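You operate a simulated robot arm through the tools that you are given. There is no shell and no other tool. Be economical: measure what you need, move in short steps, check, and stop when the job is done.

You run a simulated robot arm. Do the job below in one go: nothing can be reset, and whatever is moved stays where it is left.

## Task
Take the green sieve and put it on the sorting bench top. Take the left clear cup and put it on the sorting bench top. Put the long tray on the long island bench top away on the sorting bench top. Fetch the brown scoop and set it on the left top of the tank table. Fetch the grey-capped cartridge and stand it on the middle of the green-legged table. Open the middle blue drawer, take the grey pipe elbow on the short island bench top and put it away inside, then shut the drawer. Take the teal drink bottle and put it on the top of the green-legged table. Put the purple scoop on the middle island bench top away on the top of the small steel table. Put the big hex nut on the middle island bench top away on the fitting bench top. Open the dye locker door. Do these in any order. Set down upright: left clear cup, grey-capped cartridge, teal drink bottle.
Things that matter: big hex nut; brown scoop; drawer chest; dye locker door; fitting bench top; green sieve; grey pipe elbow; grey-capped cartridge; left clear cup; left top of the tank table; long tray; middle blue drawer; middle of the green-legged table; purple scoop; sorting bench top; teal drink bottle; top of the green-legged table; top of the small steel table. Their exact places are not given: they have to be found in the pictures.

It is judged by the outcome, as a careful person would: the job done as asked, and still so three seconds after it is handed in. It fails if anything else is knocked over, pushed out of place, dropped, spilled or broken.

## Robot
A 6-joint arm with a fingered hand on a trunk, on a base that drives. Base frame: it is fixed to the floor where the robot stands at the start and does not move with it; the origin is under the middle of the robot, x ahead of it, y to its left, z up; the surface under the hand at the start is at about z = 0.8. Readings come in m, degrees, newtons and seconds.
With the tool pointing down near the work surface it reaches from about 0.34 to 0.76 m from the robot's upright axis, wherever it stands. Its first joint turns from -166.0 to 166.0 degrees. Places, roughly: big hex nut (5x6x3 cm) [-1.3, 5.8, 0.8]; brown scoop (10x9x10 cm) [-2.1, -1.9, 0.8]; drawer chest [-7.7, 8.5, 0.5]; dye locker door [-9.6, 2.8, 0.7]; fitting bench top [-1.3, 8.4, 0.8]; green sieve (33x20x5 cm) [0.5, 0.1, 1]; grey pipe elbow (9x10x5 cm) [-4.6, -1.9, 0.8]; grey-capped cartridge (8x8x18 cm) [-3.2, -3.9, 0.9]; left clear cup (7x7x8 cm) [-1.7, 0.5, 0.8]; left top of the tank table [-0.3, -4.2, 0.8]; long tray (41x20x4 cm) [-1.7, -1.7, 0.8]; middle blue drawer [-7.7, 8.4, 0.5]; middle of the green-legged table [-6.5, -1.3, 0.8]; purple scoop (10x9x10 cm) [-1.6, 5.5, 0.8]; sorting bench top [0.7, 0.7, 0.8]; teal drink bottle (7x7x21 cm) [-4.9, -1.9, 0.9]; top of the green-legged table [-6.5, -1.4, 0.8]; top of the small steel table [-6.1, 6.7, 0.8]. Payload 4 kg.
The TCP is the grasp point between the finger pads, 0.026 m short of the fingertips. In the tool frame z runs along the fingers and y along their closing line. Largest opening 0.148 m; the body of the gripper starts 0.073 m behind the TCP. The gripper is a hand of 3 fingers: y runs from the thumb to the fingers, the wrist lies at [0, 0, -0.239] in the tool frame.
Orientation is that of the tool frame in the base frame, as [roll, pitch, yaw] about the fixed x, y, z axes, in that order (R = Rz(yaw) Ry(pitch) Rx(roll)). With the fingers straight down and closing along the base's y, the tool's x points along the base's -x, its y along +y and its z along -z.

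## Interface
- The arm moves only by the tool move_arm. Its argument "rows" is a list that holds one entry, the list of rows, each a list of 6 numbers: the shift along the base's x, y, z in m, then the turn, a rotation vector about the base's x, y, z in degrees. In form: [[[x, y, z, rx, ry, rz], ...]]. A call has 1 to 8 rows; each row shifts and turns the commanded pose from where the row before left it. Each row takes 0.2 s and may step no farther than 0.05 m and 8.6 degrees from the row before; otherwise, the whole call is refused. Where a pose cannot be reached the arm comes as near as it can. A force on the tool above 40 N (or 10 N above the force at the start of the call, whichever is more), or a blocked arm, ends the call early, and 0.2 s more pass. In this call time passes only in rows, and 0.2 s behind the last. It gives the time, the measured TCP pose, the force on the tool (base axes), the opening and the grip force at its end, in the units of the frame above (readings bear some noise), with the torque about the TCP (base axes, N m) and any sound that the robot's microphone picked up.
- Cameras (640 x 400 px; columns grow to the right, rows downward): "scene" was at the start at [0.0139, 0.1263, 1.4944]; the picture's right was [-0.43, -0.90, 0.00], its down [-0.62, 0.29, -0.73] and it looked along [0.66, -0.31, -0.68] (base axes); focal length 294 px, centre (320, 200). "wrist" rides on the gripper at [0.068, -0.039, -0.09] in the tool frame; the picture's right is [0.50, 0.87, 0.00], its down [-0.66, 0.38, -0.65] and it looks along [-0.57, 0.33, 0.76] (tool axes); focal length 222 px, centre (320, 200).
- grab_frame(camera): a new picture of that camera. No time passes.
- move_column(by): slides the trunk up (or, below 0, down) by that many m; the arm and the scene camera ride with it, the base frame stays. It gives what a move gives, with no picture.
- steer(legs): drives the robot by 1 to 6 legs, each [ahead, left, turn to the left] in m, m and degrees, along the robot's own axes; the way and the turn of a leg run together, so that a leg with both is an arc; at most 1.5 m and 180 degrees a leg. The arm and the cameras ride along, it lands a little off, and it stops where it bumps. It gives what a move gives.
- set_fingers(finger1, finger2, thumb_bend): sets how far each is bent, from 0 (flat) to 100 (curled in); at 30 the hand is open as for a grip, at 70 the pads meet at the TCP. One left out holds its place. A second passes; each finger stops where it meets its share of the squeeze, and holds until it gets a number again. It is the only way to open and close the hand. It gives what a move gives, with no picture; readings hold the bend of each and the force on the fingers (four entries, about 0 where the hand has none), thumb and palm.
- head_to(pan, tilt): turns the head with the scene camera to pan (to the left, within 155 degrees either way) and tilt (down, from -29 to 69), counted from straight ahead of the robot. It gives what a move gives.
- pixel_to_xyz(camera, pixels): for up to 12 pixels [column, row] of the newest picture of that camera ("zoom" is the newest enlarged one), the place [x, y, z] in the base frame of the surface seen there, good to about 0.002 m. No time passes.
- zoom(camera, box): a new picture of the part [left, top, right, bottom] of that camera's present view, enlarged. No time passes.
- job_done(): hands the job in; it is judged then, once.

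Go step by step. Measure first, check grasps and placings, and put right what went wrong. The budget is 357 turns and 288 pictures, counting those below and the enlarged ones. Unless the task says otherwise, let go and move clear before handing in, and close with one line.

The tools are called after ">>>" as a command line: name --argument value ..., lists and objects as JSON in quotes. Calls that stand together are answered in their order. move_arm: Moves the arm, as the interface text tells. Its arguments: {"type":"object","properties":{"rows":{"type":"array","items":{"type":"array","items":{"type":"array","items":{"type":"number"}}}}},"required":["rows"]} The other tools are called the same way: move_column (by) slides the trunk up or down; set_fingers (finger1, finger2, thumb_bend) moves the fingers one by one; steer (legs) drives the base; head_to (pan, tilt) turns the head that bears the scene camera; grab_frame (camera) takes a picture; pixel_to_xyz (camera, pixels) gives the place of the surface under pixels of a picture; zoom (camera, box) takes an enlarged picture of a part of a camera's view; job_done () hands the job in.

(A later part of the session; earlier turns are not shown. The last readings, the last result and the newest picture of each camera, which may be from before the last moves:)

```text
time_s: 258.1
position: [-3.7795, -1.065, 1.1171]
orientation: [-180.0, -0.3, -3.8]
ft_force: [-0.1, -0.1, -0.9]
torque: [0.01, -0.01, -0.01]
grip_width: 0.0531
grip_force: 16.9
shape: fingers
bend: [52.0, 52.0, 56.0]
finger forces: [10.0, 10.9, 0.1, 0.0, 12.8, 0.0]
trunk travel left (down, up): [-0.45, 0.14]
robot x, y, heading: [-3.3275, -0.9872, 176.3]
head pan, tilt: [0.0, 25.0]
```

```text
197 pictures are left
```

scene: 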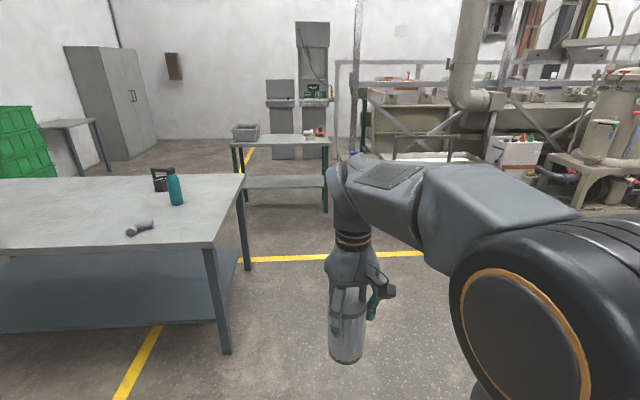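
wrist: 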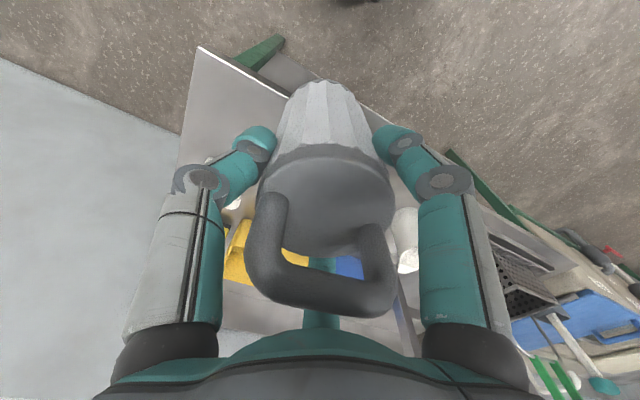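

>>> pixel_to_xyz --camera "scene" --pixels '[[243, 178], [215, 240], [325, 145], [240, 146], [290, 140], [245, 132], [318, 133], [329, 212], [236, 200], [140, 230], [175, 200], [240, 262]]'

>>> zoom --camera "scene" --box '[220, 100, 420, 225]'

```text
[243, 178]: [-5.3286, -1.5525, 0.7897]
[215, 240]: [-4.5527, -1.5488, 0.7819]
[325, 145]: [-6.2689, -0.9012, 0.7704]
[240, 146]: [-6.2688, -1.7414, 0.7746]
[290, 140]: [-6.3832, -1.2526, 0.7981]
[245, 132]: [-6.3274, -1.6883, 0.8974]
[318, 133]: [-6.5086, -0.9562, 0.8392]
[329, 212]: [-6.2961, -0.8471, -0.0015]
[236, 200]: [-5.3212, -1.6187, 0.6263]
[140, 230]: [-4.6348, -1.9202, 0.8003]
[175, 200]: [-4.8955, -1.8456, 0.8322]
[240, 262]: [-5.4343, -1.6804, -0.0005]
```

```text
3.20 times, centred on (320, 162) of scene
```

zoom: 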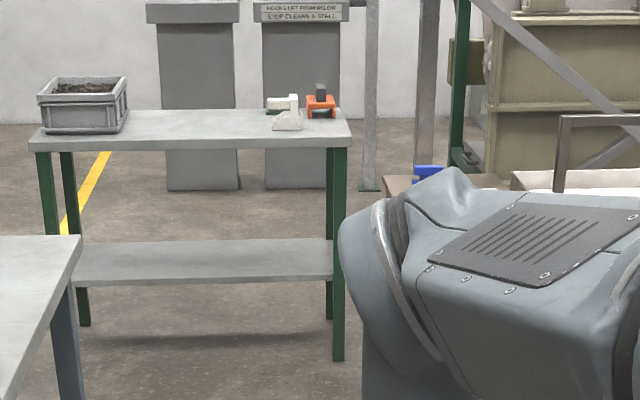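

>>> steer --legs '[[1.2, -0.05, 3.7]]'

>>> head_to --pan -25 --tilt 30

>>> grab_frame --camera "scene"

```text
time_s: 264.1
position: [-4.9659, -1.0083, 1.1167]
orientation: [179.9, -0.2, 0.1]
ft_force: [-0.1, -0.2, -2.4]
torque: [0.0, 0.04, -0.04]
grip_width: 0.0529
grip_force: 17.1
shape: fingers
bend: [52.0, 52.0, 56.0]
finger forces: [10.1, 10.8, 0.1, 0.0, 12.7, 0.0]
trunk travel left (down, up): [-0.45, 0.14]
robot x, y, heading: [-4.5233, -0.9016, -179.6]
head pan, tilt: [0.0, 25.0]
```

```text
time_s: 265.0
position: [-4.9662, -1.0079, 1.1167]
orientation: [180.0, -0.4, 0.0]
ft_force: [-0.1, -0.9, -2.4]
torque: [0.03, 0.02, -0.01]
grip_width: 0.053
grip_force: 17.0
shape: fingers
bend: [52.0, 52.0, 56.0]
finger forces: [10.0, 10.8, 0.0, 0.0, 12.7, 0.0]
trunk travel left (down, up): [-0.45, 0.14]
robot x, y, heading: [-4.5227, -0.899, -180.0]
head pan, tilt: [-25.0, 30.0]
```

```text
195 pictures are left
```

scene: 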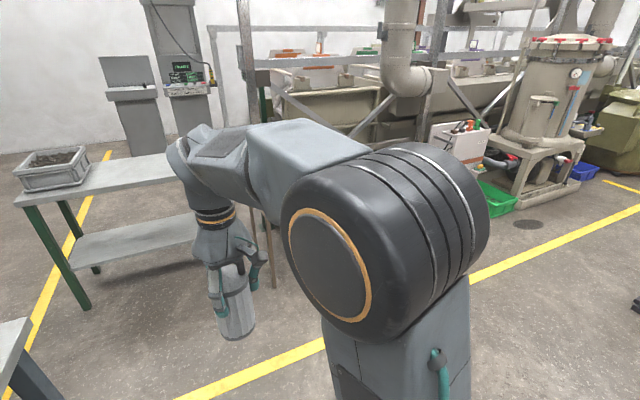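

>>> pixel_to_xyz --camera "scene" --pixels '[[272, 286], [256, 240], [180, 180], [90, 305], [300, 345], [48, 178], [490, 265]]'

```text
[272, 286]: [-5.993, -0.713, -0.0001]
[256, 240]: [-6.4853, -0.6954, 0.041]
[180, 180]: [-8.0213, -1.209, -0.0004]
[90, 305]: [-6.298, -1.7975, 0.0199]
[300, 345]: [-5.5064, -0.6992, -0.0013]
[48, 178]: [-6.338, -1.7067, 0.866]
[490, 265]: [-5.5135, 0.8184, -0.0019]
```

The side table's leg is at (-5.99,-0.71). I drive to about (-5.82,-1.22).

>>> steer --legs '[[0.85, 0, 0], [0.45, 0.32, 0]]'

>>> head_to --pan 0 --tilt 45

>>> grab_frame --camera "scene"

```text
time_s: 272.3
position: [-6.2538, -1.3611, 1.1164]
orientation: [-179.9, -0.3, 1.0]
ft_force: [0.4, -0.2, -1.2]
torque: [0.04, 0.0, 0.02]
grip_width: 0.053
grip_force: 16.1
shape: fingers
bend: [52.0, 52.0, 56.0]
finger forces: [10.0, 10.8, 0.1, 0.1, 12.8, 0.0]
trunk travel left (down, up): [-0.45, 0.14]
robot x, y, heading: [-5.8148, -1.2464, -178.6]
head pan, tilt: [-25.0, 30.0]
```

```text
time_s: 273.2
position: [-6.254, -1.361, 1.1167]
orientation: [-179.9, -0.2, 1.0]
ft_force: [-0.1, -0.1, -2.3]
torque: [0.01, -0.02, 0.05]
grip_width: 0.0532
grip_force: 16.4
shape: fingers
bend: [52.0, 52.0, 56.0]
finger forces: [10.0, 10.7, 0.0, 0.0, 12.9, 0.0]
trunk travel left (down, up): [-0.45, 0.14]
robot x, y, heading: [-5.8102, -1.2477, -178.6]
head pan, tilt: [0.0, 45.0]
```

```text
194 pictures are left
```

scene: 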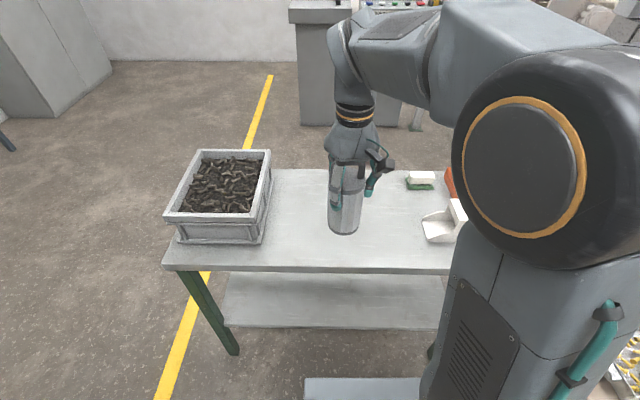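

>>> pixel_to_xyz --camera "scene" --pixels '[[290, 172], [420, 172], [430, 225], [265, 235], [170, 268], [420, 185], [400, 240], [300, 265]]'

```text
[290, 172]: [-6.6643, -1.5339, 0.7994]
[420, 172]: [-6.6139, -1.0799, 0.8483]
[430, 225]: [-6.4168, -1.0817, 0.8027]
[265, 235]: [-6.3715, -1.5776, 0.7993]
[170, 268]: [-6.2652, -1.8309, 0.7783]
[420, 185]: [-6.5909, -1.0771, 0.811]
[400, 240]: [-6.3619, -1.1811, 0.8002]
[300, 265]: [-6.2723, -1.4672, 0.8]
```

I place the cartridge at (-6.49,-1.31), moving out and down together.

>>> move_arm --rows '[[[-0.04, 0.01, 0, 0, 0, 0], [-0.04, 0.01, -0.01, 0, 0, 0], [-0.035, 0.01, -0.03, 0, 0, 0], [-0.035, 0.01, -0.03, 0, 0, 0], [-0.035, 0.005, -0.03, 0, 0, 0], [-0.03, 0.005, -0.03, 0, 0, 0], [-0.02, 0, -0.03, 0, 0, 0]]]'

>>> grab_frame --camera "scene"

>>> grab_frame --camera "wrist"

```text
time_s: 274.8
position: [-6.4895, -1.3116, 0.9601]
orientation: [-180.0, -0.2, 1.2]
ft_force: [0.5, -0.8, -1.8]
torque: [-0.02, 0.01, -0.01]
grip_width: 0.0528
grip_force: 16.7
shape: fingers
bend: [52.0, 52.0, 56.0]
finger forces: [10.2, 10.7, 0.1, 0.0, 12.6, 0.0]
trunk travel left (down, up): [-0.45, 0.14]
robot x, y, heading: [-5.8166, -1.2476, -178.6]
head pan, tilt: [0.0, 45.0]
```

```text
193 pictures are left
```

scene: 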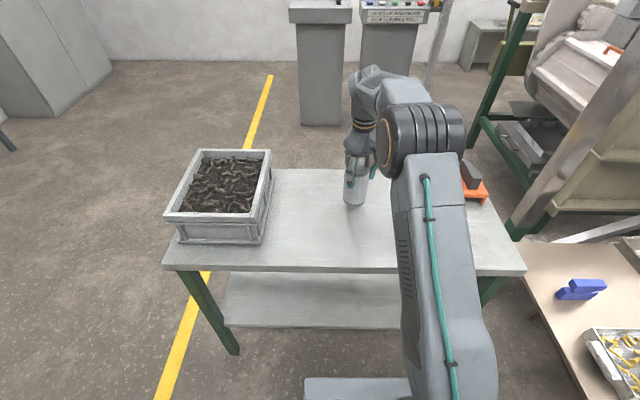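

```text
192 pictures are left
```

wrist: 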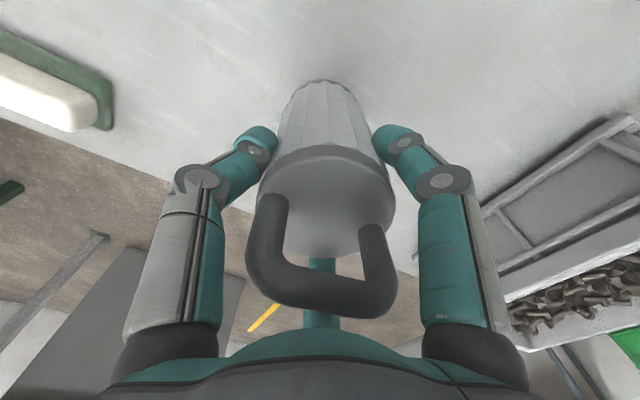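

>>> move_arm --rows '[[[0, 0, -0.025, 0, 0, 0], [0, 0, -0.012, 0, 0, 0], [0, 0, -0.006, 0, 0, 0], [0, 0, -0.003, 0, 0, 0]]]'

```text
time_s: 275.8
position: [-6.4876, -1.3108, 0.915]
orientation: [180.0, 0.1, 1.1]
ft_force: [-2.6, 0.9, 21.8]
torque: [-0.06, 0.04, 0.04]
grip_width: 0.0522
grip_force: 19.0
shape: fingers
bend: [52.0, 51.0, 57.0]
finger forces: [11.1, 11.4, 0.0, 0.0, 14.3, 0.0]
trunk travel left (down, up): [-0.45, 0.14]
robot x, y, heading: [-5.8164, -1.2469, -178.7]
head pan, tilt: [0.0, 45.0]
```

Contact (22 N down). I ease up 2 mm and open.

>>> move_arm --rows '[[[0, 0, 0.002, 0, 0, 0]]]'

>>> set_fingers --finger1 46 --finger2 46 --thumb_bend 48

>>> set_fingers --finger1 30 --finger2 30 --thumb_bend 30

>>> grab_frame --camera "wrist"

>>> move_arm --rows '[[[0, 0, 0.03, 0, 0, 0], [0, 0, 0.05, 0, 0, 0], [0, 0, 0.05, 0, 0, 0], [0.02, 0, 0.04, 0, 0, 0], [0.04, 0, 0.02, 0, 0, 0], [0.045, 0, 0, 0, 0, 0], [0.045, 0, 0, 0, 0, 0], [0.045, 0, 0, 0, 0, 0]]]'

>>> grab_frame --camera "scene"

```text
time_s: 276.2
position: [-6.4877, -1.3112, 0.9157]
orientation: [-179.9, -0.2, 1.0]
ft_force: [-2.8, -1.1, 20.0]
torque: [-0.08, 0.11, 0.06]
grip_width: 0.0528
grip_force: 17.4
shape: fingers
bend: [52.0, 51.0, 57.0]
finger forces: [11.1, 11.5, 0.1, 0.0, 13.8, 0.1]
trunk travel left (down, up): [-0.45, 0.14]
robot x, y, heading: [-5.8158, -1.2483, -179.0]
head pan, tilt: [0.0, 45.0]
```

```text
time_s: 277.2
position: [-6.4876, -1.3112, 0.9142]
orientation: [-179.9, -0.3, 1.1]
ft_force: [-0.6, 0.1, -0.3]
torque: [0.01, -0.02, -0.01]
grip_width: 0.0717
grip_force: 0.0
shape: fingers
bend: [46.0, 46.0, 48.0]
finger forces: [0.0, 0.1, 0.1, 0.0, 0.0, 0.0]
trunk travel left (down, up): [-0.45, 0.14]
robot x, y, heading: [-5.8116, -1.2424, -178.7]
head pan, tilt: [0.0, 45.0]
```

```text
time_s: 278.2
position: [-6.4886, -1.3113, 0.914]
orientation: [180.0, -0.4, 1.1]
ft_force: [0.4, 0.6, 0.3]
torque: [0.03, -0.02, 0.02]
grip_width: 0.1266
grip_force: 0.0
shape: fingers
bend: [30.0, 30.0, 30.0]
finger forces: [0.1, 0.1, 0.0, 0.0, 0.1, 0.1]
trunk travel left (down, up): [-0.45, 0.14]
robot x, y, heading: [-5.8128, -1.2457, -178.7]
head pan, tilt: [0.0, 45.0]
```

```text
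191 pictures are left
```

wrist: 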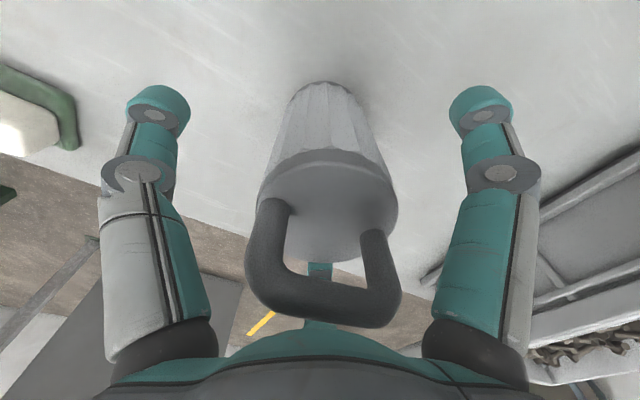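

```text
time_s: 280.0
position: [-6.2912, -1.3123, 1.1024]
orientation: [-180.0, -0.3, 1.2]
ft_force: [-0.1, 0.0, 0.3]
torque: [0.01, -0.01, -0.04]
grip_width: 0.1264
grip_force: 0.1
shape: fingers
bend: [30.0, 30.0, 30.0]
finger forces: [0.0, 0.0, 0.1, 0.0, 0.0, 0.0]
trunk travel left (down, up): [-0.45, 0.14]
robot x, y, heading: [-5.8155, -1.246, -178.6]
head pan, tilt: [0.0, 45.0]
```

```text
190 pictures are left
```

scene: 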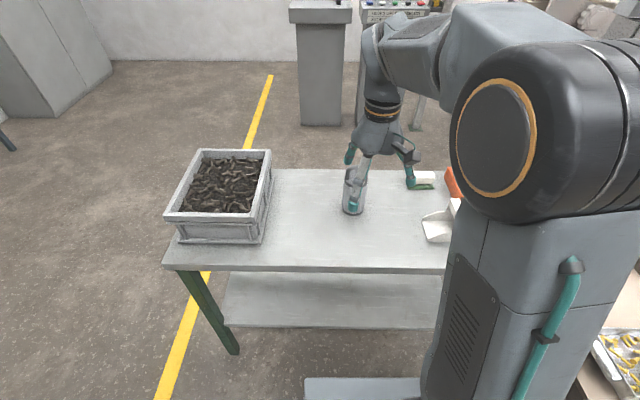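

Cartridge stands on the middle. Next the teal bottle: I back up beside the short island and turn to face it.

>>> steer --legs '[[-0.35, -0.2, 0], [-0.55, 0, 0], [0, 0, 88.5]]'

>>> head_to --pan 0 --tilt 40

>>> grab_frame --camera "scene"

```text
time_s: 289.1
position: [-4.8507, -1.4993, 1.1034]
orientation: [179.8, -0.2, 91.4]
ft_force: [-0.3, 0.1, 0.0]
torque: [0.04, -0.03, -0.03]
grip_width: 0.1266
grip_force: 0.0
shape: fingers
bend: [30.0, 30.0, 30.0]
finger forces: [0.0, 0.0, 0.1, 0.0, 0.0, 0.1]
trunk travel left (down, up): [-0.45, 0.14]
robot x, y, heading: [-4.9219, -1.02, -88.7]
head pan, tilt: [0.0, 45.0]
```

```text
time_s: 289.7
position: [-4.8497, -1.4998, 1.1024]
orientation: [-180.0, -0.3, 91.5]
ft_force: [1.2, 0.0, 0.0]
torque: [0.0, -0.02, 0.01]
grip_width: 0.1267
grip_force: 0.0
shape: fingers
bend: [30.0, 30.0, 30.0]
finger forces: [0.0, 0.1, 0.0, 0.0, 0.0, 0.0]
trunk travel left (down, up): [-0.45, 0.14]
robot x, y, heading: [-4.9229, -1.0197, -88.4]
head pan, tilt: [0.0, 40.0]
```

```text
189 pictures are left
```

scene: 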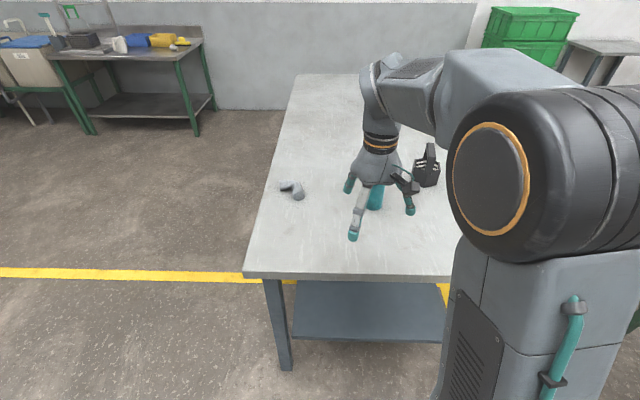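

>>> move_arm --rows '[[[-0.04, 0, 0, 0, 0, 0], [-0.04, 0, 0, 0, 0, 0], [-0.04, 0, 0, 0, 0, 0], [-0.04, 0, 0, 0, 0, 0], [-0.04, 0, 0, 0, 0, 0]]]'

>>> steer --legs '[[0.15, 0.05, -1.5]]'

>>> grab_frame --camera "scene"

>>> zoom --camera "scene" --box '[240, 110, 440, 235]'

```text
time_s: 290.9
position: [-5.0517, -1.5019, 1.1038]
orientation: [179.9, -0.3, 91.5]
ft_force: [-0.2, -0.3, -0.4]
torque: [0.0, 0.02, 0.02]
grip_width: 0.1268
grip_force: 0.2
shape: fingers
bend: [30.0, 30.0, 30.0]
finger forces: [0.1, 0.1, 0.1, 0.0, 0.0, 0.0]
trunk travel left (down, up): [-0.45, 0.14]
robot x, y, heading: [-4.9155, -1.0214, -88.2]
head pan, tilt: [0.0, 40.0]
```

```text
time_s: 292.3
position: [-5.0117, -1.6442, 1.1035]
orientation: [180.0, -0.3, 89.8]
ft_force: [-0.3, -0.3, -0.7]
torque: [-0.01, 0.03, -0.01]
grip_width: 0.1266
grip_force: 0.2
shape: fingers
bend: [30.0, 30.0, 30.0]
finger forces: [0.0, 0.0, 0.1, 0.0, 0.1, 0.1]
trunk travel left (down, up): [-0.45, 0.14]
robot x, y, heading: [-4.8671, -1.168, -90.2]
head pan, tilt: [0.0, 40.0]
```

```text
188 pictures are left
```

scene: 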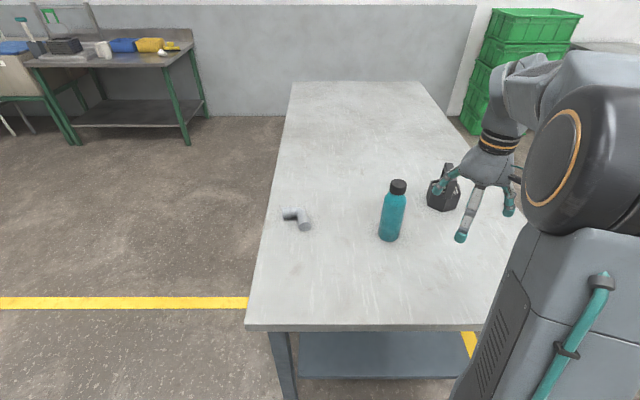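

```text
3.20 times, centred on (340, 172) of scene
```

zoom: 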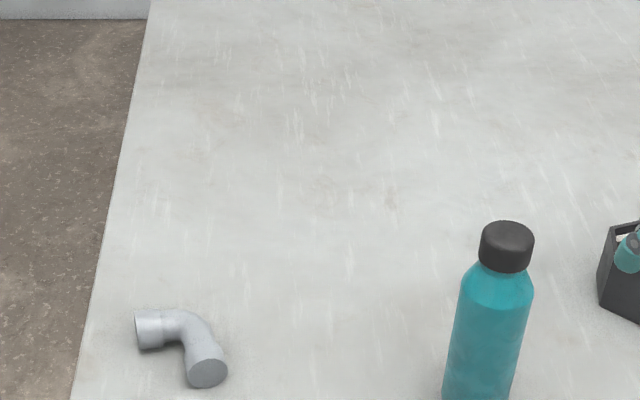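

>>> pixel_to_xyz --camera "scene" --pixels '[[390, 220], [380, 215], [402, 215], [398, 182], [391, 188], [405, 188], [388, 239], [398, 194], [447, 170], [447, 200], [298, 215], [289, 214]]'

```text
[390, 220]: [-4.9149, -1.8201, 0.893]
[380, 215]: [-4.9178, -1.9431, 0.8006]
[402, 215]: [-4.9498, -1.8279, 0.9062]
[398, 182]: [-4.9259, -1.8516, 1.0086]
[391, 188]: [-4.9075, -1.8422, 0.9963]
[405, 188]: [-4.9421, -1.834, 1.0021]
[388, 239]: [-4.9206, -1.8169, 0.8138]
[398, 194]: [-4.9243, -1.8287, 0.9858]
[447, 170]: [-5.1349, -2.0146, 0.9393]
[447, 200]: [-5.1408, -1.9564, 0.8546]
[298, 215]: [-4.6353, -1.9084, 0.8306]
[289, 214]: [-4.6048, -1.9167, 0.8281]
```

Bottle centre ≈(-4.925,-1.852), top z≈1.009. I drive 8 cm closer and put the hand above it.

>>> steer --legs '[[0.08, 0, 0]]'

>>> move_arm --rows '[[[0.02, -0.03, 0.01, 0, 0, 0], [0.02, -0.03, 0.01, 0, 0, 0], [0.02, -0.03, 0, 0, 0, 0], [0.02, -0.03, 0, 0, 0, 0]]]'

>>> grab_frame --camera "wrist"

```text
time_s: 293.4
position: [-5.0118, -1.7241, 1.1035]
orientation: [180.0, -0.3, 89.9]
ft_force: [0.4, 0.0, -0.1]
torque: [0.01, 0.02, 0.0]
grip_width: 0.1264
grip_force: 0.1
shape: fingers
bend: [30.0, 30.0, 30.0]
finger forces: [0.0, 0.1, 0.0, 0.0, 0.1, 0.0]
trunk travel left (down, up): [-0.45, 0.14]
robot x, y, heading: [-4.8636, -1.2463, -90.0]
head pan, tilt: [0.0, 40.0]
```

```text
time_s: 294.4
position: [-4.9353, -1.8428, 1.1216]
orientation: [-180.0, -0.3, 90.0]
ft_force: [-0.6, 0.2, -0.8]
torque: [-0.01, 0.01, -0.02]
grip_width: 0.1267
grip_force: 0.0
shape: fingers
bend: [30.0, 30.0, 30.0]
finger forces: [0.1, 0.0, 0.1, 0.0, 0.0, 0.0]
trunk travel left (down, up): [-0.45, 0.14]
robot x, y, heading: [-4.8687, -1.2472, -89.9]
head pan, tilt: [0.0, 40.0]
```

```text
186 pictures are left
```

wrist: 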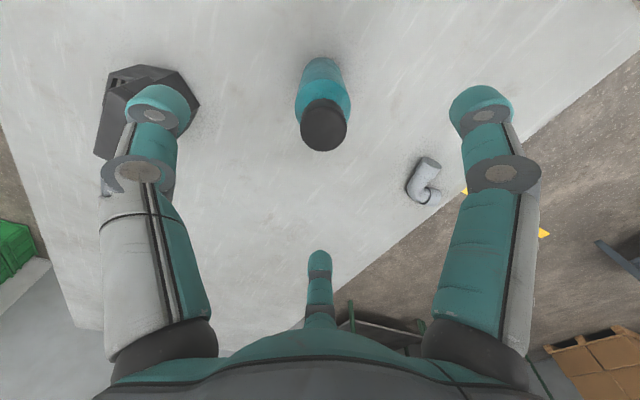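

>>> pixel_to_xyz --camera "wrist" --pixels '[[325, 128], [305, 128], [345, 128], [325, 108], [325, 146]]'

```text
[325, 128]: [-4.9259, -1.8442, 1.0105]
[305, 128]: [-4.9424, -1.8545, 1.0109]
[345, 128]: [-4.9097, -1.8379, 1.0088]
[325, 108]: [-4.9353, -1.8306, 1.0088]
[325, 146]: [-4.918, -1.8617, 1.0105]
```

Cap centre is (-4.927,-1.846). I descend to z≈0.945 and close.

>>> move_arm --rows '[[[0.008, -0.003, -0.04, 0, 0, 0], [0, 0, -0.05, 0, 0, 0], [0, 0, -0.05, 0, 0, 0], [0, 0, -0.036, 0, 0, 0]]]'

>>> set_fingers --finger1 65 --finger2 65 --thumb_bend 65

>>> grab_frame --camera "wrist"

```text
time_s: 295.4
position: [-4.9239, -1.8495, 0.9445]
orientation: [-180.0, -0.4, 89.9]
ft_force: [-0.1, -0.4, -0.2]
torque: [0.03, -0.02, -0.02]
grip_width: 0.1267
grip_force: 0.1
shape: fingers
bend: [30.0, 30.0, 30.0]
finger forces: [0.1, 0.0, 0.0, 0.0, 0.0, 0.0]
trunk travel left (down, up): [-0.45, 0.14]
robot x, y, heading: [-4.8698, -1.2479, -89.9]
head pan, tilt: [0.0, 40.0]
```

```text
time_s: 296.4
position: [-4.923, -1.8502, 0.9458]
orientation: [-180.0, -0.3, 89.9]
ft_force: [-0.8, -0.3, 0.0]
torque: [-0.01, 0.01, 0.0]
grip_width: 0.0494
grip_force: 16.5
shape: fingers
bend: [54.0, 52.0, 56.0]
finger forces: [9.1, 10.5, 0.1, 0.0, 13.3, 0.0]
trunk travel left (down, up): [-0.45, 0.14]
robot x, y, heading: [-4.8678, -1.2483, -89.7]
head pan, tilt: [0.0, 40.0]
```

```text
185 pictures are left
```

wrist: 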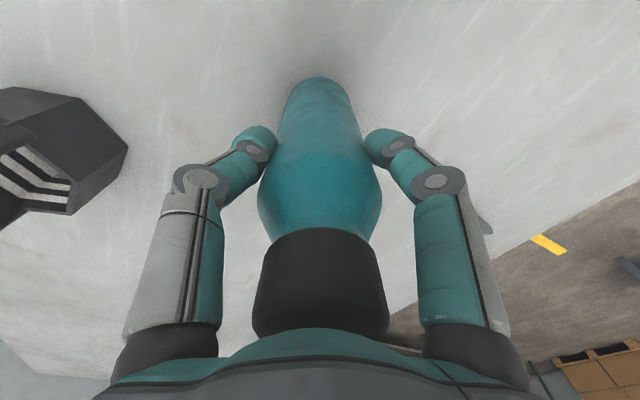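

>>> move_arm --rows '[[[0, 0, 0.02, 0, 0, 0], [0, 0, 0.04, 0, 0, 0], [0, 0, 0.05, 0, 0, 0], [0, 0, 0.05, 0, 0, 0], [0, 0.04, 0, 0, 0, 0], [0, 0.04, 0, 0, 0, 0], [0, 0.04, 0, 0, 0, 0], [0, 0.04, 0, 0, 0, 0]]]'

>>> grab_frame --camera "wrist"

>>> steer --legs '[[-0.3, 0, 0], [0, 0, -90], [0.55, 0, 0]]'

```text
time_s: 298.2
position: [-4.9245, -1.6874, 1.1057]
orientation: [180.0, -0.3, 89.9]
ft_force: [-0.5, 1.1, -3.7]
torque: [0.03, 0.0, -0.01]
grip_width: 0.0495
grip_force: 16.5
shape: fingers
bend: [54.0, 52.0, 56.0]
finger forces: [8.9, 10.8, 0.1, 0.0, 12.8, 0.0]
trunk travel left (down, up): [-0.45, 0.14]
robot x, y, heading: [-4.8678, -1.2477, -90.0]
head pan, tilt: [0.0, 40.0]
```

```text
184 pictures are left
```

wrist: 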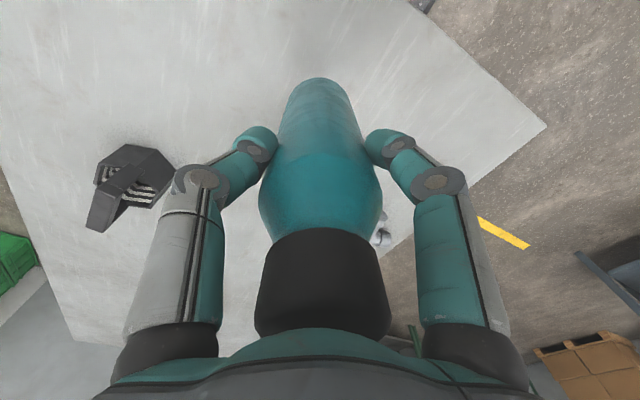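

```text
time_s: 306.9
position: [-5.8628, -0.8436, 1.1064]
orientation: [180.0, -0.3, -3.0]
ft_force: [0.4, 0.0, -4.5]
torque: [-0.03, 0.01, -0.02]
grip_width: 0.0489
grip_force: 16.3
shape: fingers
bend: [55.0, 52.0, 56.0]
finger forces: [8.6, 10.9, 0.0, 0.0, 12.6, 0.0]
trunk travel left (down, up): [-0.45, 0.14]
robot x, y, heading: [-5.4247, -0.9214, 177.1]
head pan, tilt: [0.0, 40.0]
```

>>> steer --legs '[[0.38, 0.4, 2.9]]'

>>> head_to --pan 5 --tilt 45

>>> grab_frame --camera "scene"

```text
time_s: 310.1
position: [-6.2564, -1.2601, 1.1053]
orientation: [179.9, -0.3, 1.0]
ft_force: [-0.6, -0.3, -3.8]
torque: [0.01, -0.04, -0.02]
grip_width: 0.049
grip_force: 15.8
shape: fingers
bend: [55.0, 52.0, 56.0]
finger forces: [8.6, 10.8, 0.1, 0.1, 12.7, 0.0]
trunk travel left (down, up): [-0.45, 0.14]
robot x, y, heading: [-5.8132, -1.3107, -179.2]
head pan, tilt: [0.0, 40.0]
```

```text
time_s: 310.8
position: [-6.2567, -1.2603, 1.105]
orientation: [-180.0, -0.2, 1.0]
ft_force: [-0.5, 0.1, -4.8]
torque: [0.0, 0.0, 0.0]
grip_width: 0.049
grip_force: 16.4
shape: fingers
bend: [55.0, 52.0, 56.0]
finger forces: [8.6, 11.0, 0.0, 0.1, 12.8, 0.1]
trunk travel left (down, up): [-0.45, 0.14]
robot x, y, heading: [-5.817, -1.3075, -178.9]
head pan, tilt: [5.0, 45.0]
```

```text
183 pictures are left
```

scene: 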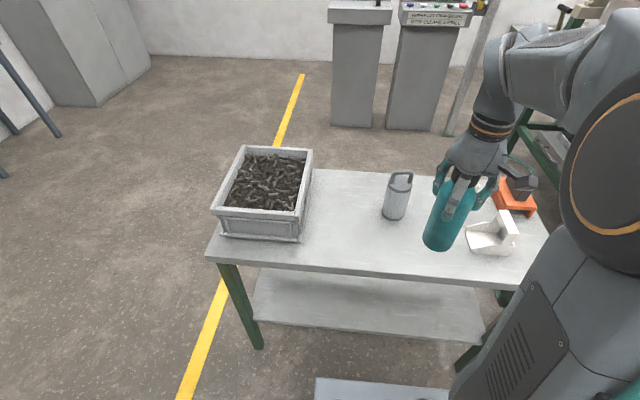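

>>> move_arm --rows '[[[0, -0.04, 0, 0, 0, 0], [0, -0.04, 0, 0, 0, 0], [0, -0.04, 0, 0, 0, 0], [-0.02, -0.04, 0, 0, 0, 0], [-0.03, -0.035, 0, 0, 0, 0], [-0.035, 0, -0.03, 0, 0, 0], [-0.03, 0, -0.04, 0, 0, 0], [0, 0, -0.04, 0, 0, 0]]]'

>>> grab_frame --camera "scene"

>>> grab_frame --camera "wrist"

```text
time_s: 312.6
position: [-6.374, -1.4557, 0.9947]
orientation: [180.0, -0.2, 1.1]
ft_force: [1.2, -0.5, -4.0]
torque: [0.01, -0.03, -0.01]
grip_width: 0.0486
grip_force: 16.0
shape: fingers
bend: [55.0, 52.0, 56.0]
finger forces: [8.7, 11.0, 0.0, 0.0, 12.6, 0.1]
trunk travel left (down, up): [-0.45, 0.14]
robot x, y, heading: [-5.8171, -1.3086, -178.5]
head pan, tilt: [5.0, 45.0]
```

```text
182 pictures are left
```

scene: 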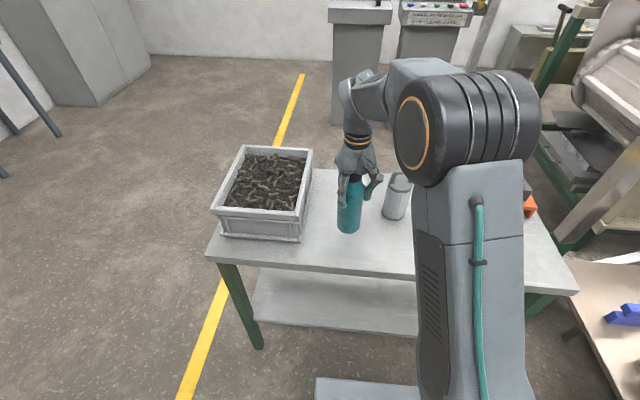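

```text
181 pictures are left
```

wrist: 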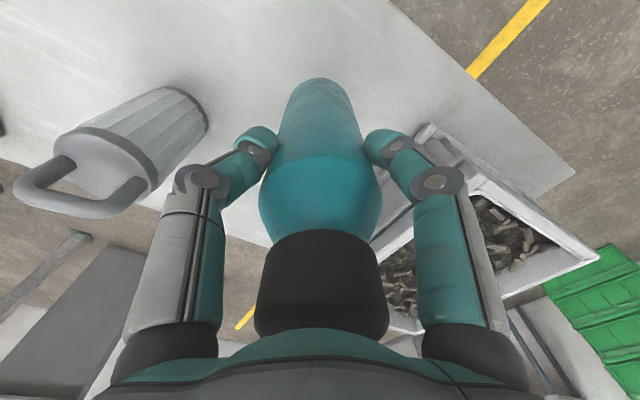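

>>> move_arm --rows '[[[0, 0, -0.03, 0, 0, 0], [0, 0, -0.011, 0, 0, 0], [0, 0, -0.005, 0, 0, 0]]]'

```text
time_s: 313.4
position: [-6.3724, -1.4549, 0.9479]
orientation: [180.0, -0.3, 1.1]
ft_force: [0.5, 0.1, -3.9]
torque: [-0.01, -0.03, -0.04]
grip_width: 0.0487
grip_force: 16.0
shape: fingers
bend: [55.0, 52.0, 56.0]
finger forces: [8.8, 11.0, 0.1, 0.0, 12.6, 0.1]
trunk travel left (down, up): [-0.45, 0.14]
robot x, y, heading: [-5.8142, -1.3088, -178.6]
head pan, tilt: [5.0, 45.0]
```

>>> move_arm --rows '[[[0, 0, -0.003, 0, 0, 0]]]'

>>> set_fingers --finger1 47 --finger2 47 --thumb_bend 48

>>> set_fingers --finger1 33 --finger2 33 --thumb_bend 35

>>> move_arm --rows '[[[0, 0, 0.03, 0, 0, 0], [0, 0, 0.05, 0, 0, 0], [0, 0, 0.05, 0, 0, 0], [0.02, 0, 0.03, 0, 0, 0], [0.04, 0, 0, 0, 0, 0], [0.045, 0, 0, 0, 0, 0]]]'

>>> grab_frame --camera "scene"

```text
time_s: 313.8
position: [-6.3726, -1.455, 0.9459]
orientation: [-180.0, -0.5, 1.1]
ft_force: [0.8, -1.4, -3.4]
torque: [0.0, 0.02, 0.0]
grip_width: 0.0486
grip_force: 16.0
shape: fingers
bend: [55.0, 52.0, 56.0]
finger forces: [8.7, 11.0, 0.1, 0.1, 12.6, 0.1]
trunk travel left (down, up): [-0.45, 0.14]
robot x, y, heading: [-5.8136, -1.3059, -178.9]
head pan, tilt: [5.0, 45.0]
```

```text
time_s: 314.8
position: [-6.3718, -1.4554, 0.9457]
orientation: [-180.0, -0.4, 1.0]
ft_force: [-0.4, -0.1, 0.2]
torque: [-0.01, -0.01, 0.05]
grip_width: 0.0699
grip_force: 0.0
shape: fingers
bend: [47.0, 47.0, 48.0]
finger forces: [0.1, 0.1, 0.0, 0.0, 0.0, 0.0]
trunk travel left (down, up): [-0.45, 0.14]
robot x, y, heading: [-5.8149, -1.3064, -178.7]
head pan, tilt: [5.0, 45.0]
```

```text
time_s: 315.8
position: [-6.372, -1.4553, 0.9466]
orientation: [179.9, -0.4, 1.0]
ft_force: [-0.4, -0.5, 0.4]
torque: [-0.01, 0.0, -0.02]
grip_width: 0.1141
grip_force: 0.0
shape: fingers
bend: [33.0, 33.0, 35.0]
finger forces: [0.0, 0.2, 0.1, 0.0, 0.2, 0.0]
trunk travel left (down, up): [-0.45, 0.14]
robot x, y, heading: [-5.8154, -1.308, -178.9]
head pan, tilt: [5.0, 45.0]
```

```text
time_s: 317.2
position: [-6.2689, -1.4548, 1.1072]
orientation: [180.0, -0.3, 0.9]
ft_force: [0.2, 0.2, -0.7]
torque: [0.0, -0.04, 0.0]
grip_width: 0.1143
grip_force: 0.1
shape: fingers
bend: [33.0, 33.0, 35.0]
finger forces: [0.0, 0.1, 0.0, 0.0, 0.1, 0.0]
trunk travel left (down, up): [-0.45, 0.14]
robot x, y, heading: [-5.8126, -1.3102, -178.9]
head pan, tilt: [5.0, 45.0]
```

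```text
180 pictures are left
```

scene: 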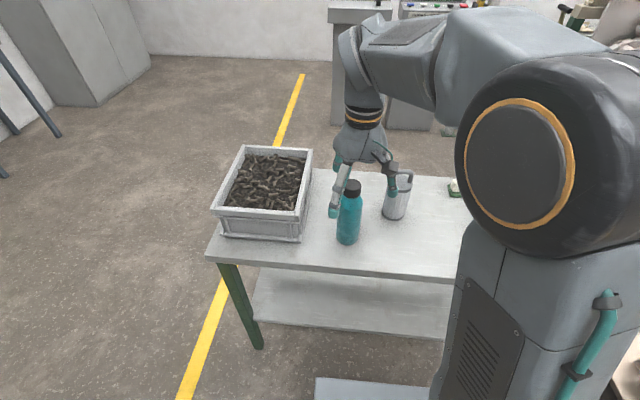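

The bottle and cartridge both stand on the green-legged table. I retract a bit and survey the way toward the dye locker (−9.6, 2.8).

>>> steer --legs '[[-0.35, -0.25, 0]]'

>>> head_to --pan -50 --tilt 12

>>> grab_frame --camera "scene"

>>> head_to --pan -100 --tilt 12

>>> grab_frame --camera "scene"

>>> head_to --pan 0 --tilt 20

>>> grab_frame --camera "scene"

```text
time_s: 319.8
position: [-5.918, -1.194, 1.1081]
orientation: [-180.0, -0.3, 0.6]
ft_force: [0.2, 0.7, -0.6]
torque: [0.02, 0.01, 0.03]
grip_width: 0.114
grip_force: 0.0
shape: fingers
bend: [33.0, 33.0, 35.0]
finger forces: [0.0, 0.0, 0.0, 0.0, 0.1, 0.0]
trunk travel left (down, up): [-0.45, 0.14]
robot x, y, heading: [-5.4641, -1.0518, -179.2]
head pan, tilt: [5.0, 45.0]
```

```text
time_s: 321.1
position: [-5.9198, -1.1952, 1.1068]
orientation: [-179.9, -0.4, 0.6]
ft_force: [-0.4, 0.8, -0.3]
torque: [0.01, -0.04, 0.03]
grip_width: 0.1142
grip_force: 0.1
shape: fingers
bend: [33.0, 33.0, 35.0]
finger forces: [0.0, 0.0, 0.0, 0.1, 0.0, 0.0]
trunk travel left (down, up): [-0.45, 0.14]
robot x, y, heading: [-5.4631, -1.0491, -179.3]
head pan, tilt: [-50.0, 12.0]
```

```text
179 pictures are left
```

scene: 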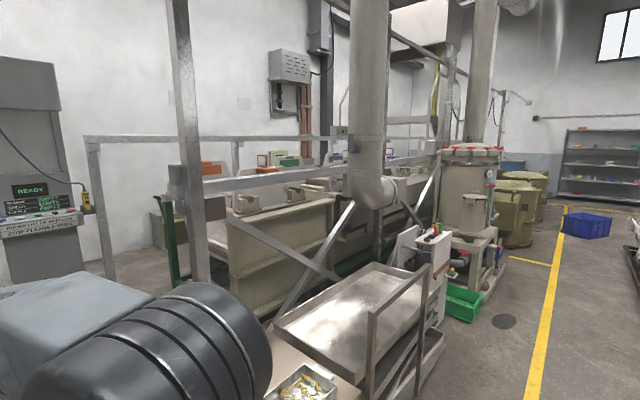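

```text
time_s: 322.2
position: [-5.9205, -1.1959, 1.1073]
orientation: [180.0, -0.4, 0.7]
ft_force: [-0.9, 0.4, -1.0]
torque: [-0.01, 0.0, -0.02]
grip_width: 0.1143
grip_force: 0.0
shape: fingers
bend: [33.0, 33.0, 35.0]
finger forces: [0.0, 0.0, 0.0, 0.0, 0.1, 0.0]
trunk travel left (down, up): [-0.45, 0.14]
robot x, y, heading: [-5.4648, -1.0486, -179.0]
head pan, tilt: [-100.0, 12.0]
```

```text
178 pictures are left
```

scene: 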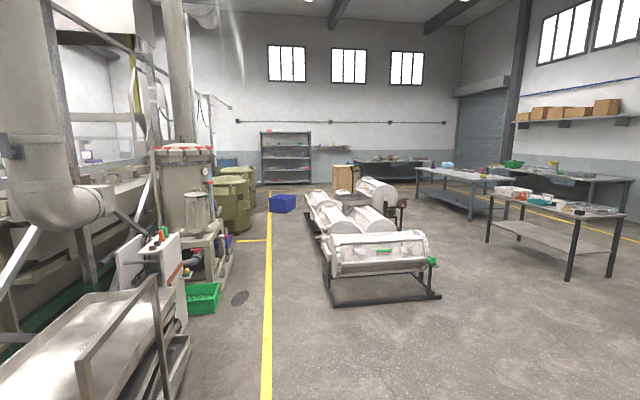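

```text
time_s: 324.0
position: [-5.9198, -1.1959, 1.1063]
orientation: [-179.9, -0.3, 0.5]
ft_force: [-1.0, 0.6, 0.7]
torque: [-0.03, 0.02, -0.02]
grip_width: 0.1143
grip_force: 0.0
shape: fingers
bend: [33.0, 33.0, 35.0]
finger forces: [0.0, 0.0, 0.1, 0.0, 0.0, 0.1]
trunk travel left (down, up): [-0.45, 0.14]
robot x, y, heading: [-5.4632, -1.0514, -179.1]
head pan, tilt: [0.0, 20.0]
```

```text
177 pictures are left
```

scene: 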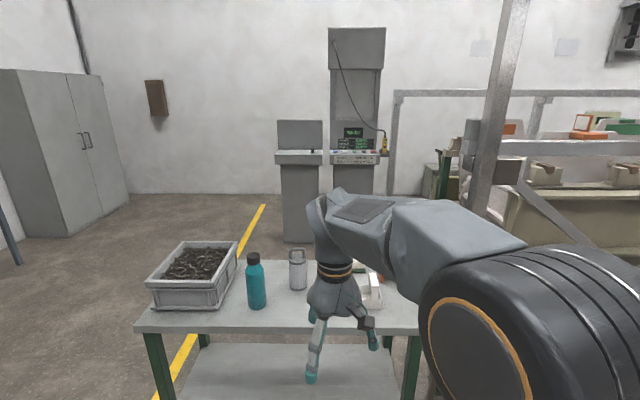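

>>> pixel_to_xyz --camera "scene" --pixels '[[300, 240], [375, 215], [395, 130], [250, 190], [340, 190], [500, 100], [600, 170], [560, 130], [440, 185], [150, 300]]'

>>> zoom --camera "scene" --box '[260, 60, 640, 270]'

>>> head_to --pan -45 --tilt 8

>>> grab_frame --camera "scene"

>>> pixel_to_xyz --camera "scene" --pixels '[[90, 190], [185, 280], [330, 225], [280, 190], [310, 80], [390, 230], [320, 150], [225, 210], [470, 240], [340, 170], [215, 310], [415, 275]]'

```text
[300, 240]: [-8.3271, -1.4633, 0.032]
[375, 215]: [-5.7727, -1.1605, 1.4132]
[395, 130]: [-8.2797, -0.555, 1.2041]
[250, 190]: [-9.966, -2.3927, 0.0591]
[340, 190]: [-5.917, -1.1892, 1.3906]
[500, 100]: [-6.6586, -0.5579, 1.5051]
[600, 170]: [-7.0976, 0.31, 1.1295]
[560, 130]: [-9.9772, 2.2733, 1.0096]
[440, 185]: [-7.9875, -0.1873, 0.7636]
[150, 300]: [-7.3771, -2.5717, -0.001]
```

```text
1.68 times, centred on (450, 165) of scene
```

zoom: 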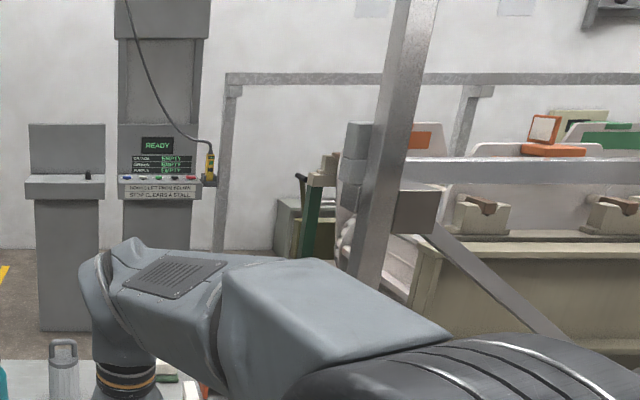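

```text
time_s: 325.1
position: [-5.9186, -1.1954, 1.1072]
orientation: [180.0, -0.2, 0.6]
ft_force: [0.0, 0.0, 0.1]
torque: [-0.01, 0.02, -0.01]
grip_width: 0.1142
grip_force: 0.1
shape: fingers
bend: [33.0, 33.0, 35.0]
finger forces: [0.0, 0.0, 0.1, 0.0, 0.0, 0.1]
trunk travel left (down, up): [-0.45, 0.14]
robot x, y, heading: [-5.4636, -1.0548, -179.3]
head pan, tilt: [-45.0, 8.0]
```

```text
175 pictures are left
```

scene: 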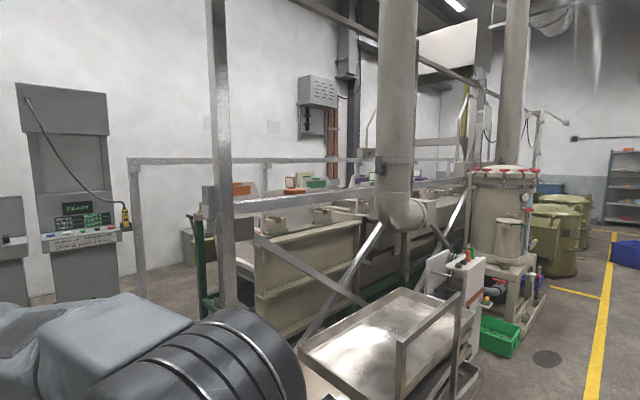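

```text
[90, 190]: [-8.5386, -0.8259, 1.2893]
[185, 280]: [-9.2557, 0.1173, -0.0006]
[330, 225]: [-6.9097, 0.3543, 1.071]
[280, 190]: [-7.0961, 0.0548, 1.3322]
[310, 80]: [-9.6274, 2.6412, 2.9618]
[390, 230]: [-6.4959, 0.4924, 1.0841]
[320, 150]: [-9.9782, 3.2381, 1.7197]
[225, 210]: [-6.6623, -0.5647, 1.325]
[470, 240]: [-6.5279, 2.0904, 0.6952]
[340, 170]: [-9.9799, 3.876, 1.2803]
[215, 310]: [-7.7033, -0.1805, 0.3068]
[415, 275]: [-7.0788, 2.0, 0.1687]
```

There's a passage behind the line along the wall (floor seen at (-9.26,0.12)). I go between the tables, then west.

>>> steer --legs '[[0, 0, 89.3], [0, -0.33, 0], [1.4, 0, 0], [0, 0, -90]]'

>>> head_to --pan -10 --tilt 15

>>> grab_frame --camera "scene"

```text
time_s: 341.6
position: [-6.3163, -2.5596, 1.106]
orientation: [-180.0, -0.4, -4.5]
ft_force: [-0.1, 0.0, -0.1]
torque: [-0.01, 0.01, 0.0]
grip_width: 0.1144
grip_force: 0.2
shape: fingers
bend: [33.0, 33.0, 35.0]
finger forces: [0.0, 0.1, 0.0, 0.1, 0.1, 0.1]
trunk travel left (down, up): [-0.45, 0.14]
robot x, y, heading: [-5.8468, -2.4552, 175.7]
head pan, tilt: [-45.0, 8.0]
```

```text
time_s: 342.6
position: [-6.3149, -2.5598, 1.1068]
orientation: [180.0, -0.3, -4.4]
ft_force: [0.3, 0.5, -0.1]
torque: [-0.05, 0.01, 0.04]
grip_width: 0.1139
grip_force: 0.1
shape: fingers
bend: [33.0, 33.0, 35.0]
finger forces: [0.0, 0.0, 0.0, 0.1, 0.0, 0.0]
trunk travel left (down, up): [-0.45, 0.14]
robot x, y, heading: [-5.8457, -2.4609, 175.9]
head pan, tilt: [-10.0, 15.0]
```

```text
174 pictures are left
```

scene: 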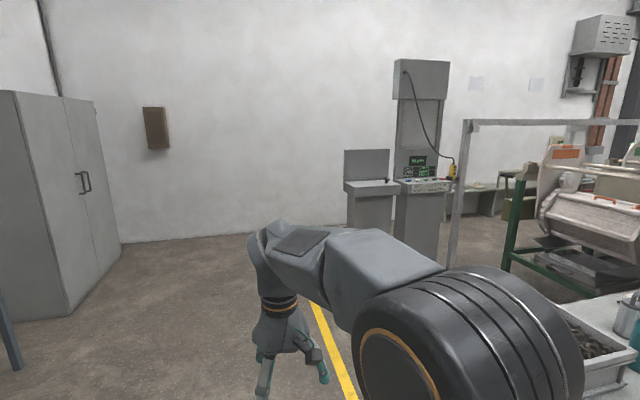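

>>> steer --legs '[[0.3, 0, 4], [1.45, 0.05, 0], [1.4, 0, 0], [0, 0, -88]]'

>>> head_to --pan 0 --tilt 20

>>> grab_frame --camera "scene"

```text
time_s: 361.9
position: [-9.2221, -2.1178, 1.1067]
orientation: [179.9, -0.3, -84.1]
ft_force: [-0.1, 0.5, 0.0]
torque: [-0.01, 0.03, 0.01]
grip_width: 0.1141
grip_force: 0.1
shape: fingers
bend: [33.0, 33.0, 35.0]
finger forces: [0.1, 0.0, 0.0, 0.1, 0.1, 0.0]
trunk travel left (down, up): [-0.45, 0.14]
robot x, y, heading: [-9.0386, -2.5595, 96.0]
head pan, tilt: [-10.0, 15.0]
```

```text
time_s: 362.6
position: [-9.222, -2.118, 1.1066]
orientation: [180.0, -0.3, -83.9]
ft_force: [0.1, -0.5, -0.6]
torque: [-0.01, 0.01, -0.01]
grip_width: 0.114
grip_force: 0.1
shape: fingers
bend: [33.0, 33.0, 35.0]
finger forces: [0.1, 0.1, 0.0, 0.1, 0.1, 0.0]
trunk travel left (down, up): [-0.45, 0.14]
robot x, y, heading: [-9.0364, -2.558, 96.1]
head pan, tilt: [0.0, 20.0]
```

```text
173 pictures are left
```

scene: 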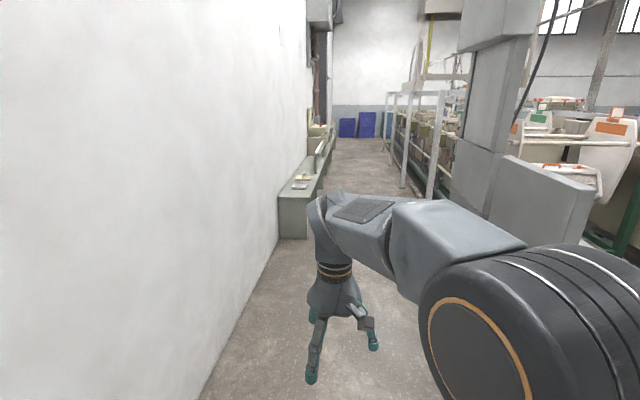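

>>> zoom --camera "scene" --box '[260, 80, 460, 205]'

>>> pixel_to_xyz --camera "scene" --pixels '[[281, 235], [305, 235], [320, 180], [318, 150], [403, 185], [430, 195], [345, 150], [387, 150], [330, 170], [310, 180]]'

```text
3.20 times, centred on (360, 142) of scene
```

zoom: 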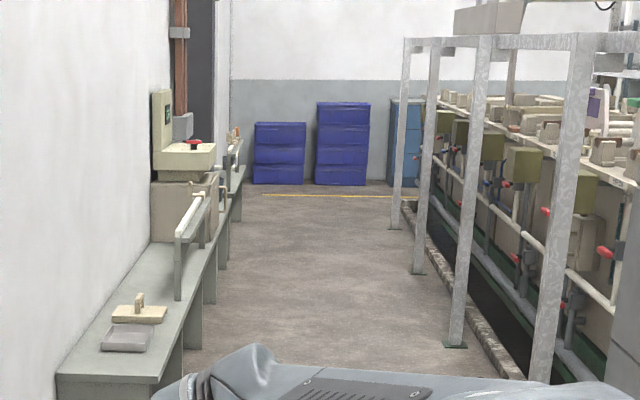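

```text
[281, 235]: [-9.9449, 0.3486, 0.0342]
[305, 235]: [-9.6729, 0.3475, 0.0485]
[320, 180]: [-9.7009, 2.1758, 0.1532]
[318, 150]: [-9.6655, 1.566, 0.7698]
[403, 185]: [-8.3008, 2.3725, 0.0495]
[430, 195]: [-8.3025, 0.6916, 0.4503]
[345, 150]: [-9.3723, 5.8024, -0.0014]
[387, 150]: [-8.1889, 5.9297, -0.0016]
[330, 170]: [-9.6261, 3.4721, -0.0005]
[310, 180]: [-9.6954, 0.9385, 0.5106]
```

>>> steer --legs '[[0.2, 0, -6], [1.4, 0, 0], [1.4, 0, 0], [0.7, 0, 0]]'

>>> head_to --pan 25 --tilt 30

>>> grab_frame --camera "scene"

```text
time_s: 380.7
position: [-9.2607, 1.5754, 1.1058]
orientation: [180.0, -0.3, -88.4]
ft_force: [0.2, 0.6, -0.2]
torque: [0.0, -0.04, -0.01]
grip_width: 0.1142
grip_force: 0.2
shape: fingers
bend: [33.0, 33.0, 35.0]
finger forces: [0.1, 0.0, 0.0, 0.1, 0.0, 0.0]
trunk travel left (down, up): [-0.45, 0.14]
robot x, y, heading: [-9.11, 1.1197, 91.9]
head pan, tilt: [0.0, 20.0]
```

```text
time_s: 381.6
position: [-9.26, 1.5748, 1.1088]
orientation: [-179.9, -0.4, -88.2]
ft_force: [0.3, 0.3, -0.9]
torque: [0.03, 0.04, -0.01]
grip_width: 0.1142
grip_force: 0.0
shape: fingers
bend: [33.0, 33.0, 35.0]
finger forces: [0.0, 0.1, 0.1, 0.1, 0.0, 0.0]
trunk travel left (down, up): [-0.45, 0.14]
robot x, y, heading: [-9.1119, 1.1242, 91.9]
head pan, tilt: [25.0, 30.0]
```

```text
171 pictures are left
```

scene: 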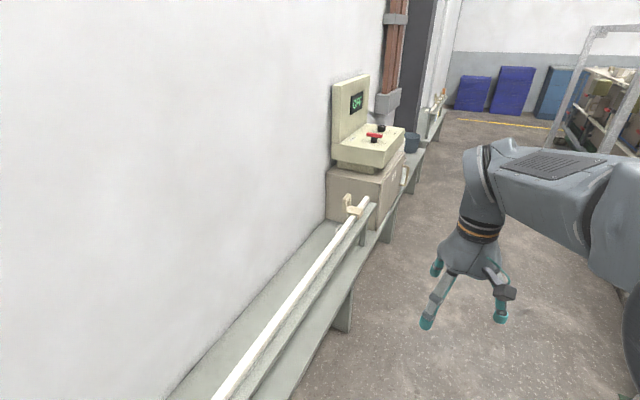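

The beige cabinet on the ledge with a door handle (405,175) is the dye locker. I move nearer.

>>> steer --legs '[[1.1, -0.15, -2], [0.5, 0, 0], [0, 0, 90]]'

>>> head_to --pan 0 --tilt 30

>>> grab_frame --camera "scene"

```text
time_s: 393.4
position: [-9.4359, 2.5623, 1.1064]
orientation: [180.0, -0.3, -1.3]
ft_force: [0.6, -1.1, -0.3]
torque: [-0.01, -0.04, 0.02]
grip_width: 0.1141
grip_force: 0.1
shape: fingers
bend: [33.0, 33.0, 35.0]
finger forces: [0.1, 0.1, 0.1, 0.1, 0.0, 0.0]
trunk travel left (down, up): [-0.45, 0.14]
robot x, y, heading: [-8.9736, 2.6871, 179.0]
head pan, tilt: [25.0, 30.0]
```

```text
time_s: 394.3
position: [-9.4376, 2.5631, 1.1059]
orientation: [-180.0, -0.3, -1.3]
ft_force: [0.2, 0.2, -0.2]
torque: [-0.01, 0.01, -0.01]
grip_width: 0.1141
grip_force: 0.0
shape: fingers
bend: [33.0, 33.0, 35.0]
finger forces: [0.0, 0.1, 0.0, 0.1, 0.0, 0.0]
trunk travel left (down, up): [-0.45, 0.14]
robot x, y, heading: [-8.9763, 2.6886, 178.8]
head pan, tilt: [0.0, 30.0]
```

```text
170 pictures are left
```

scene: 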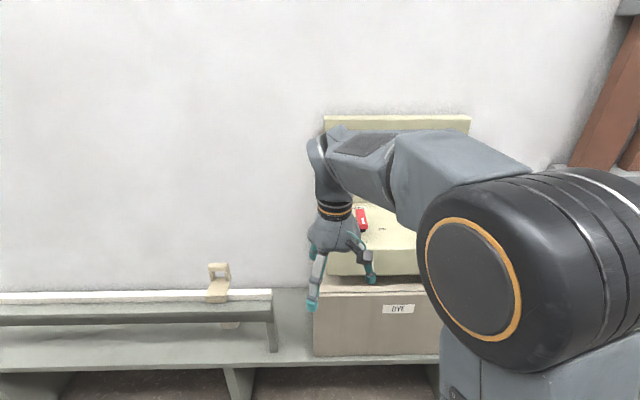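

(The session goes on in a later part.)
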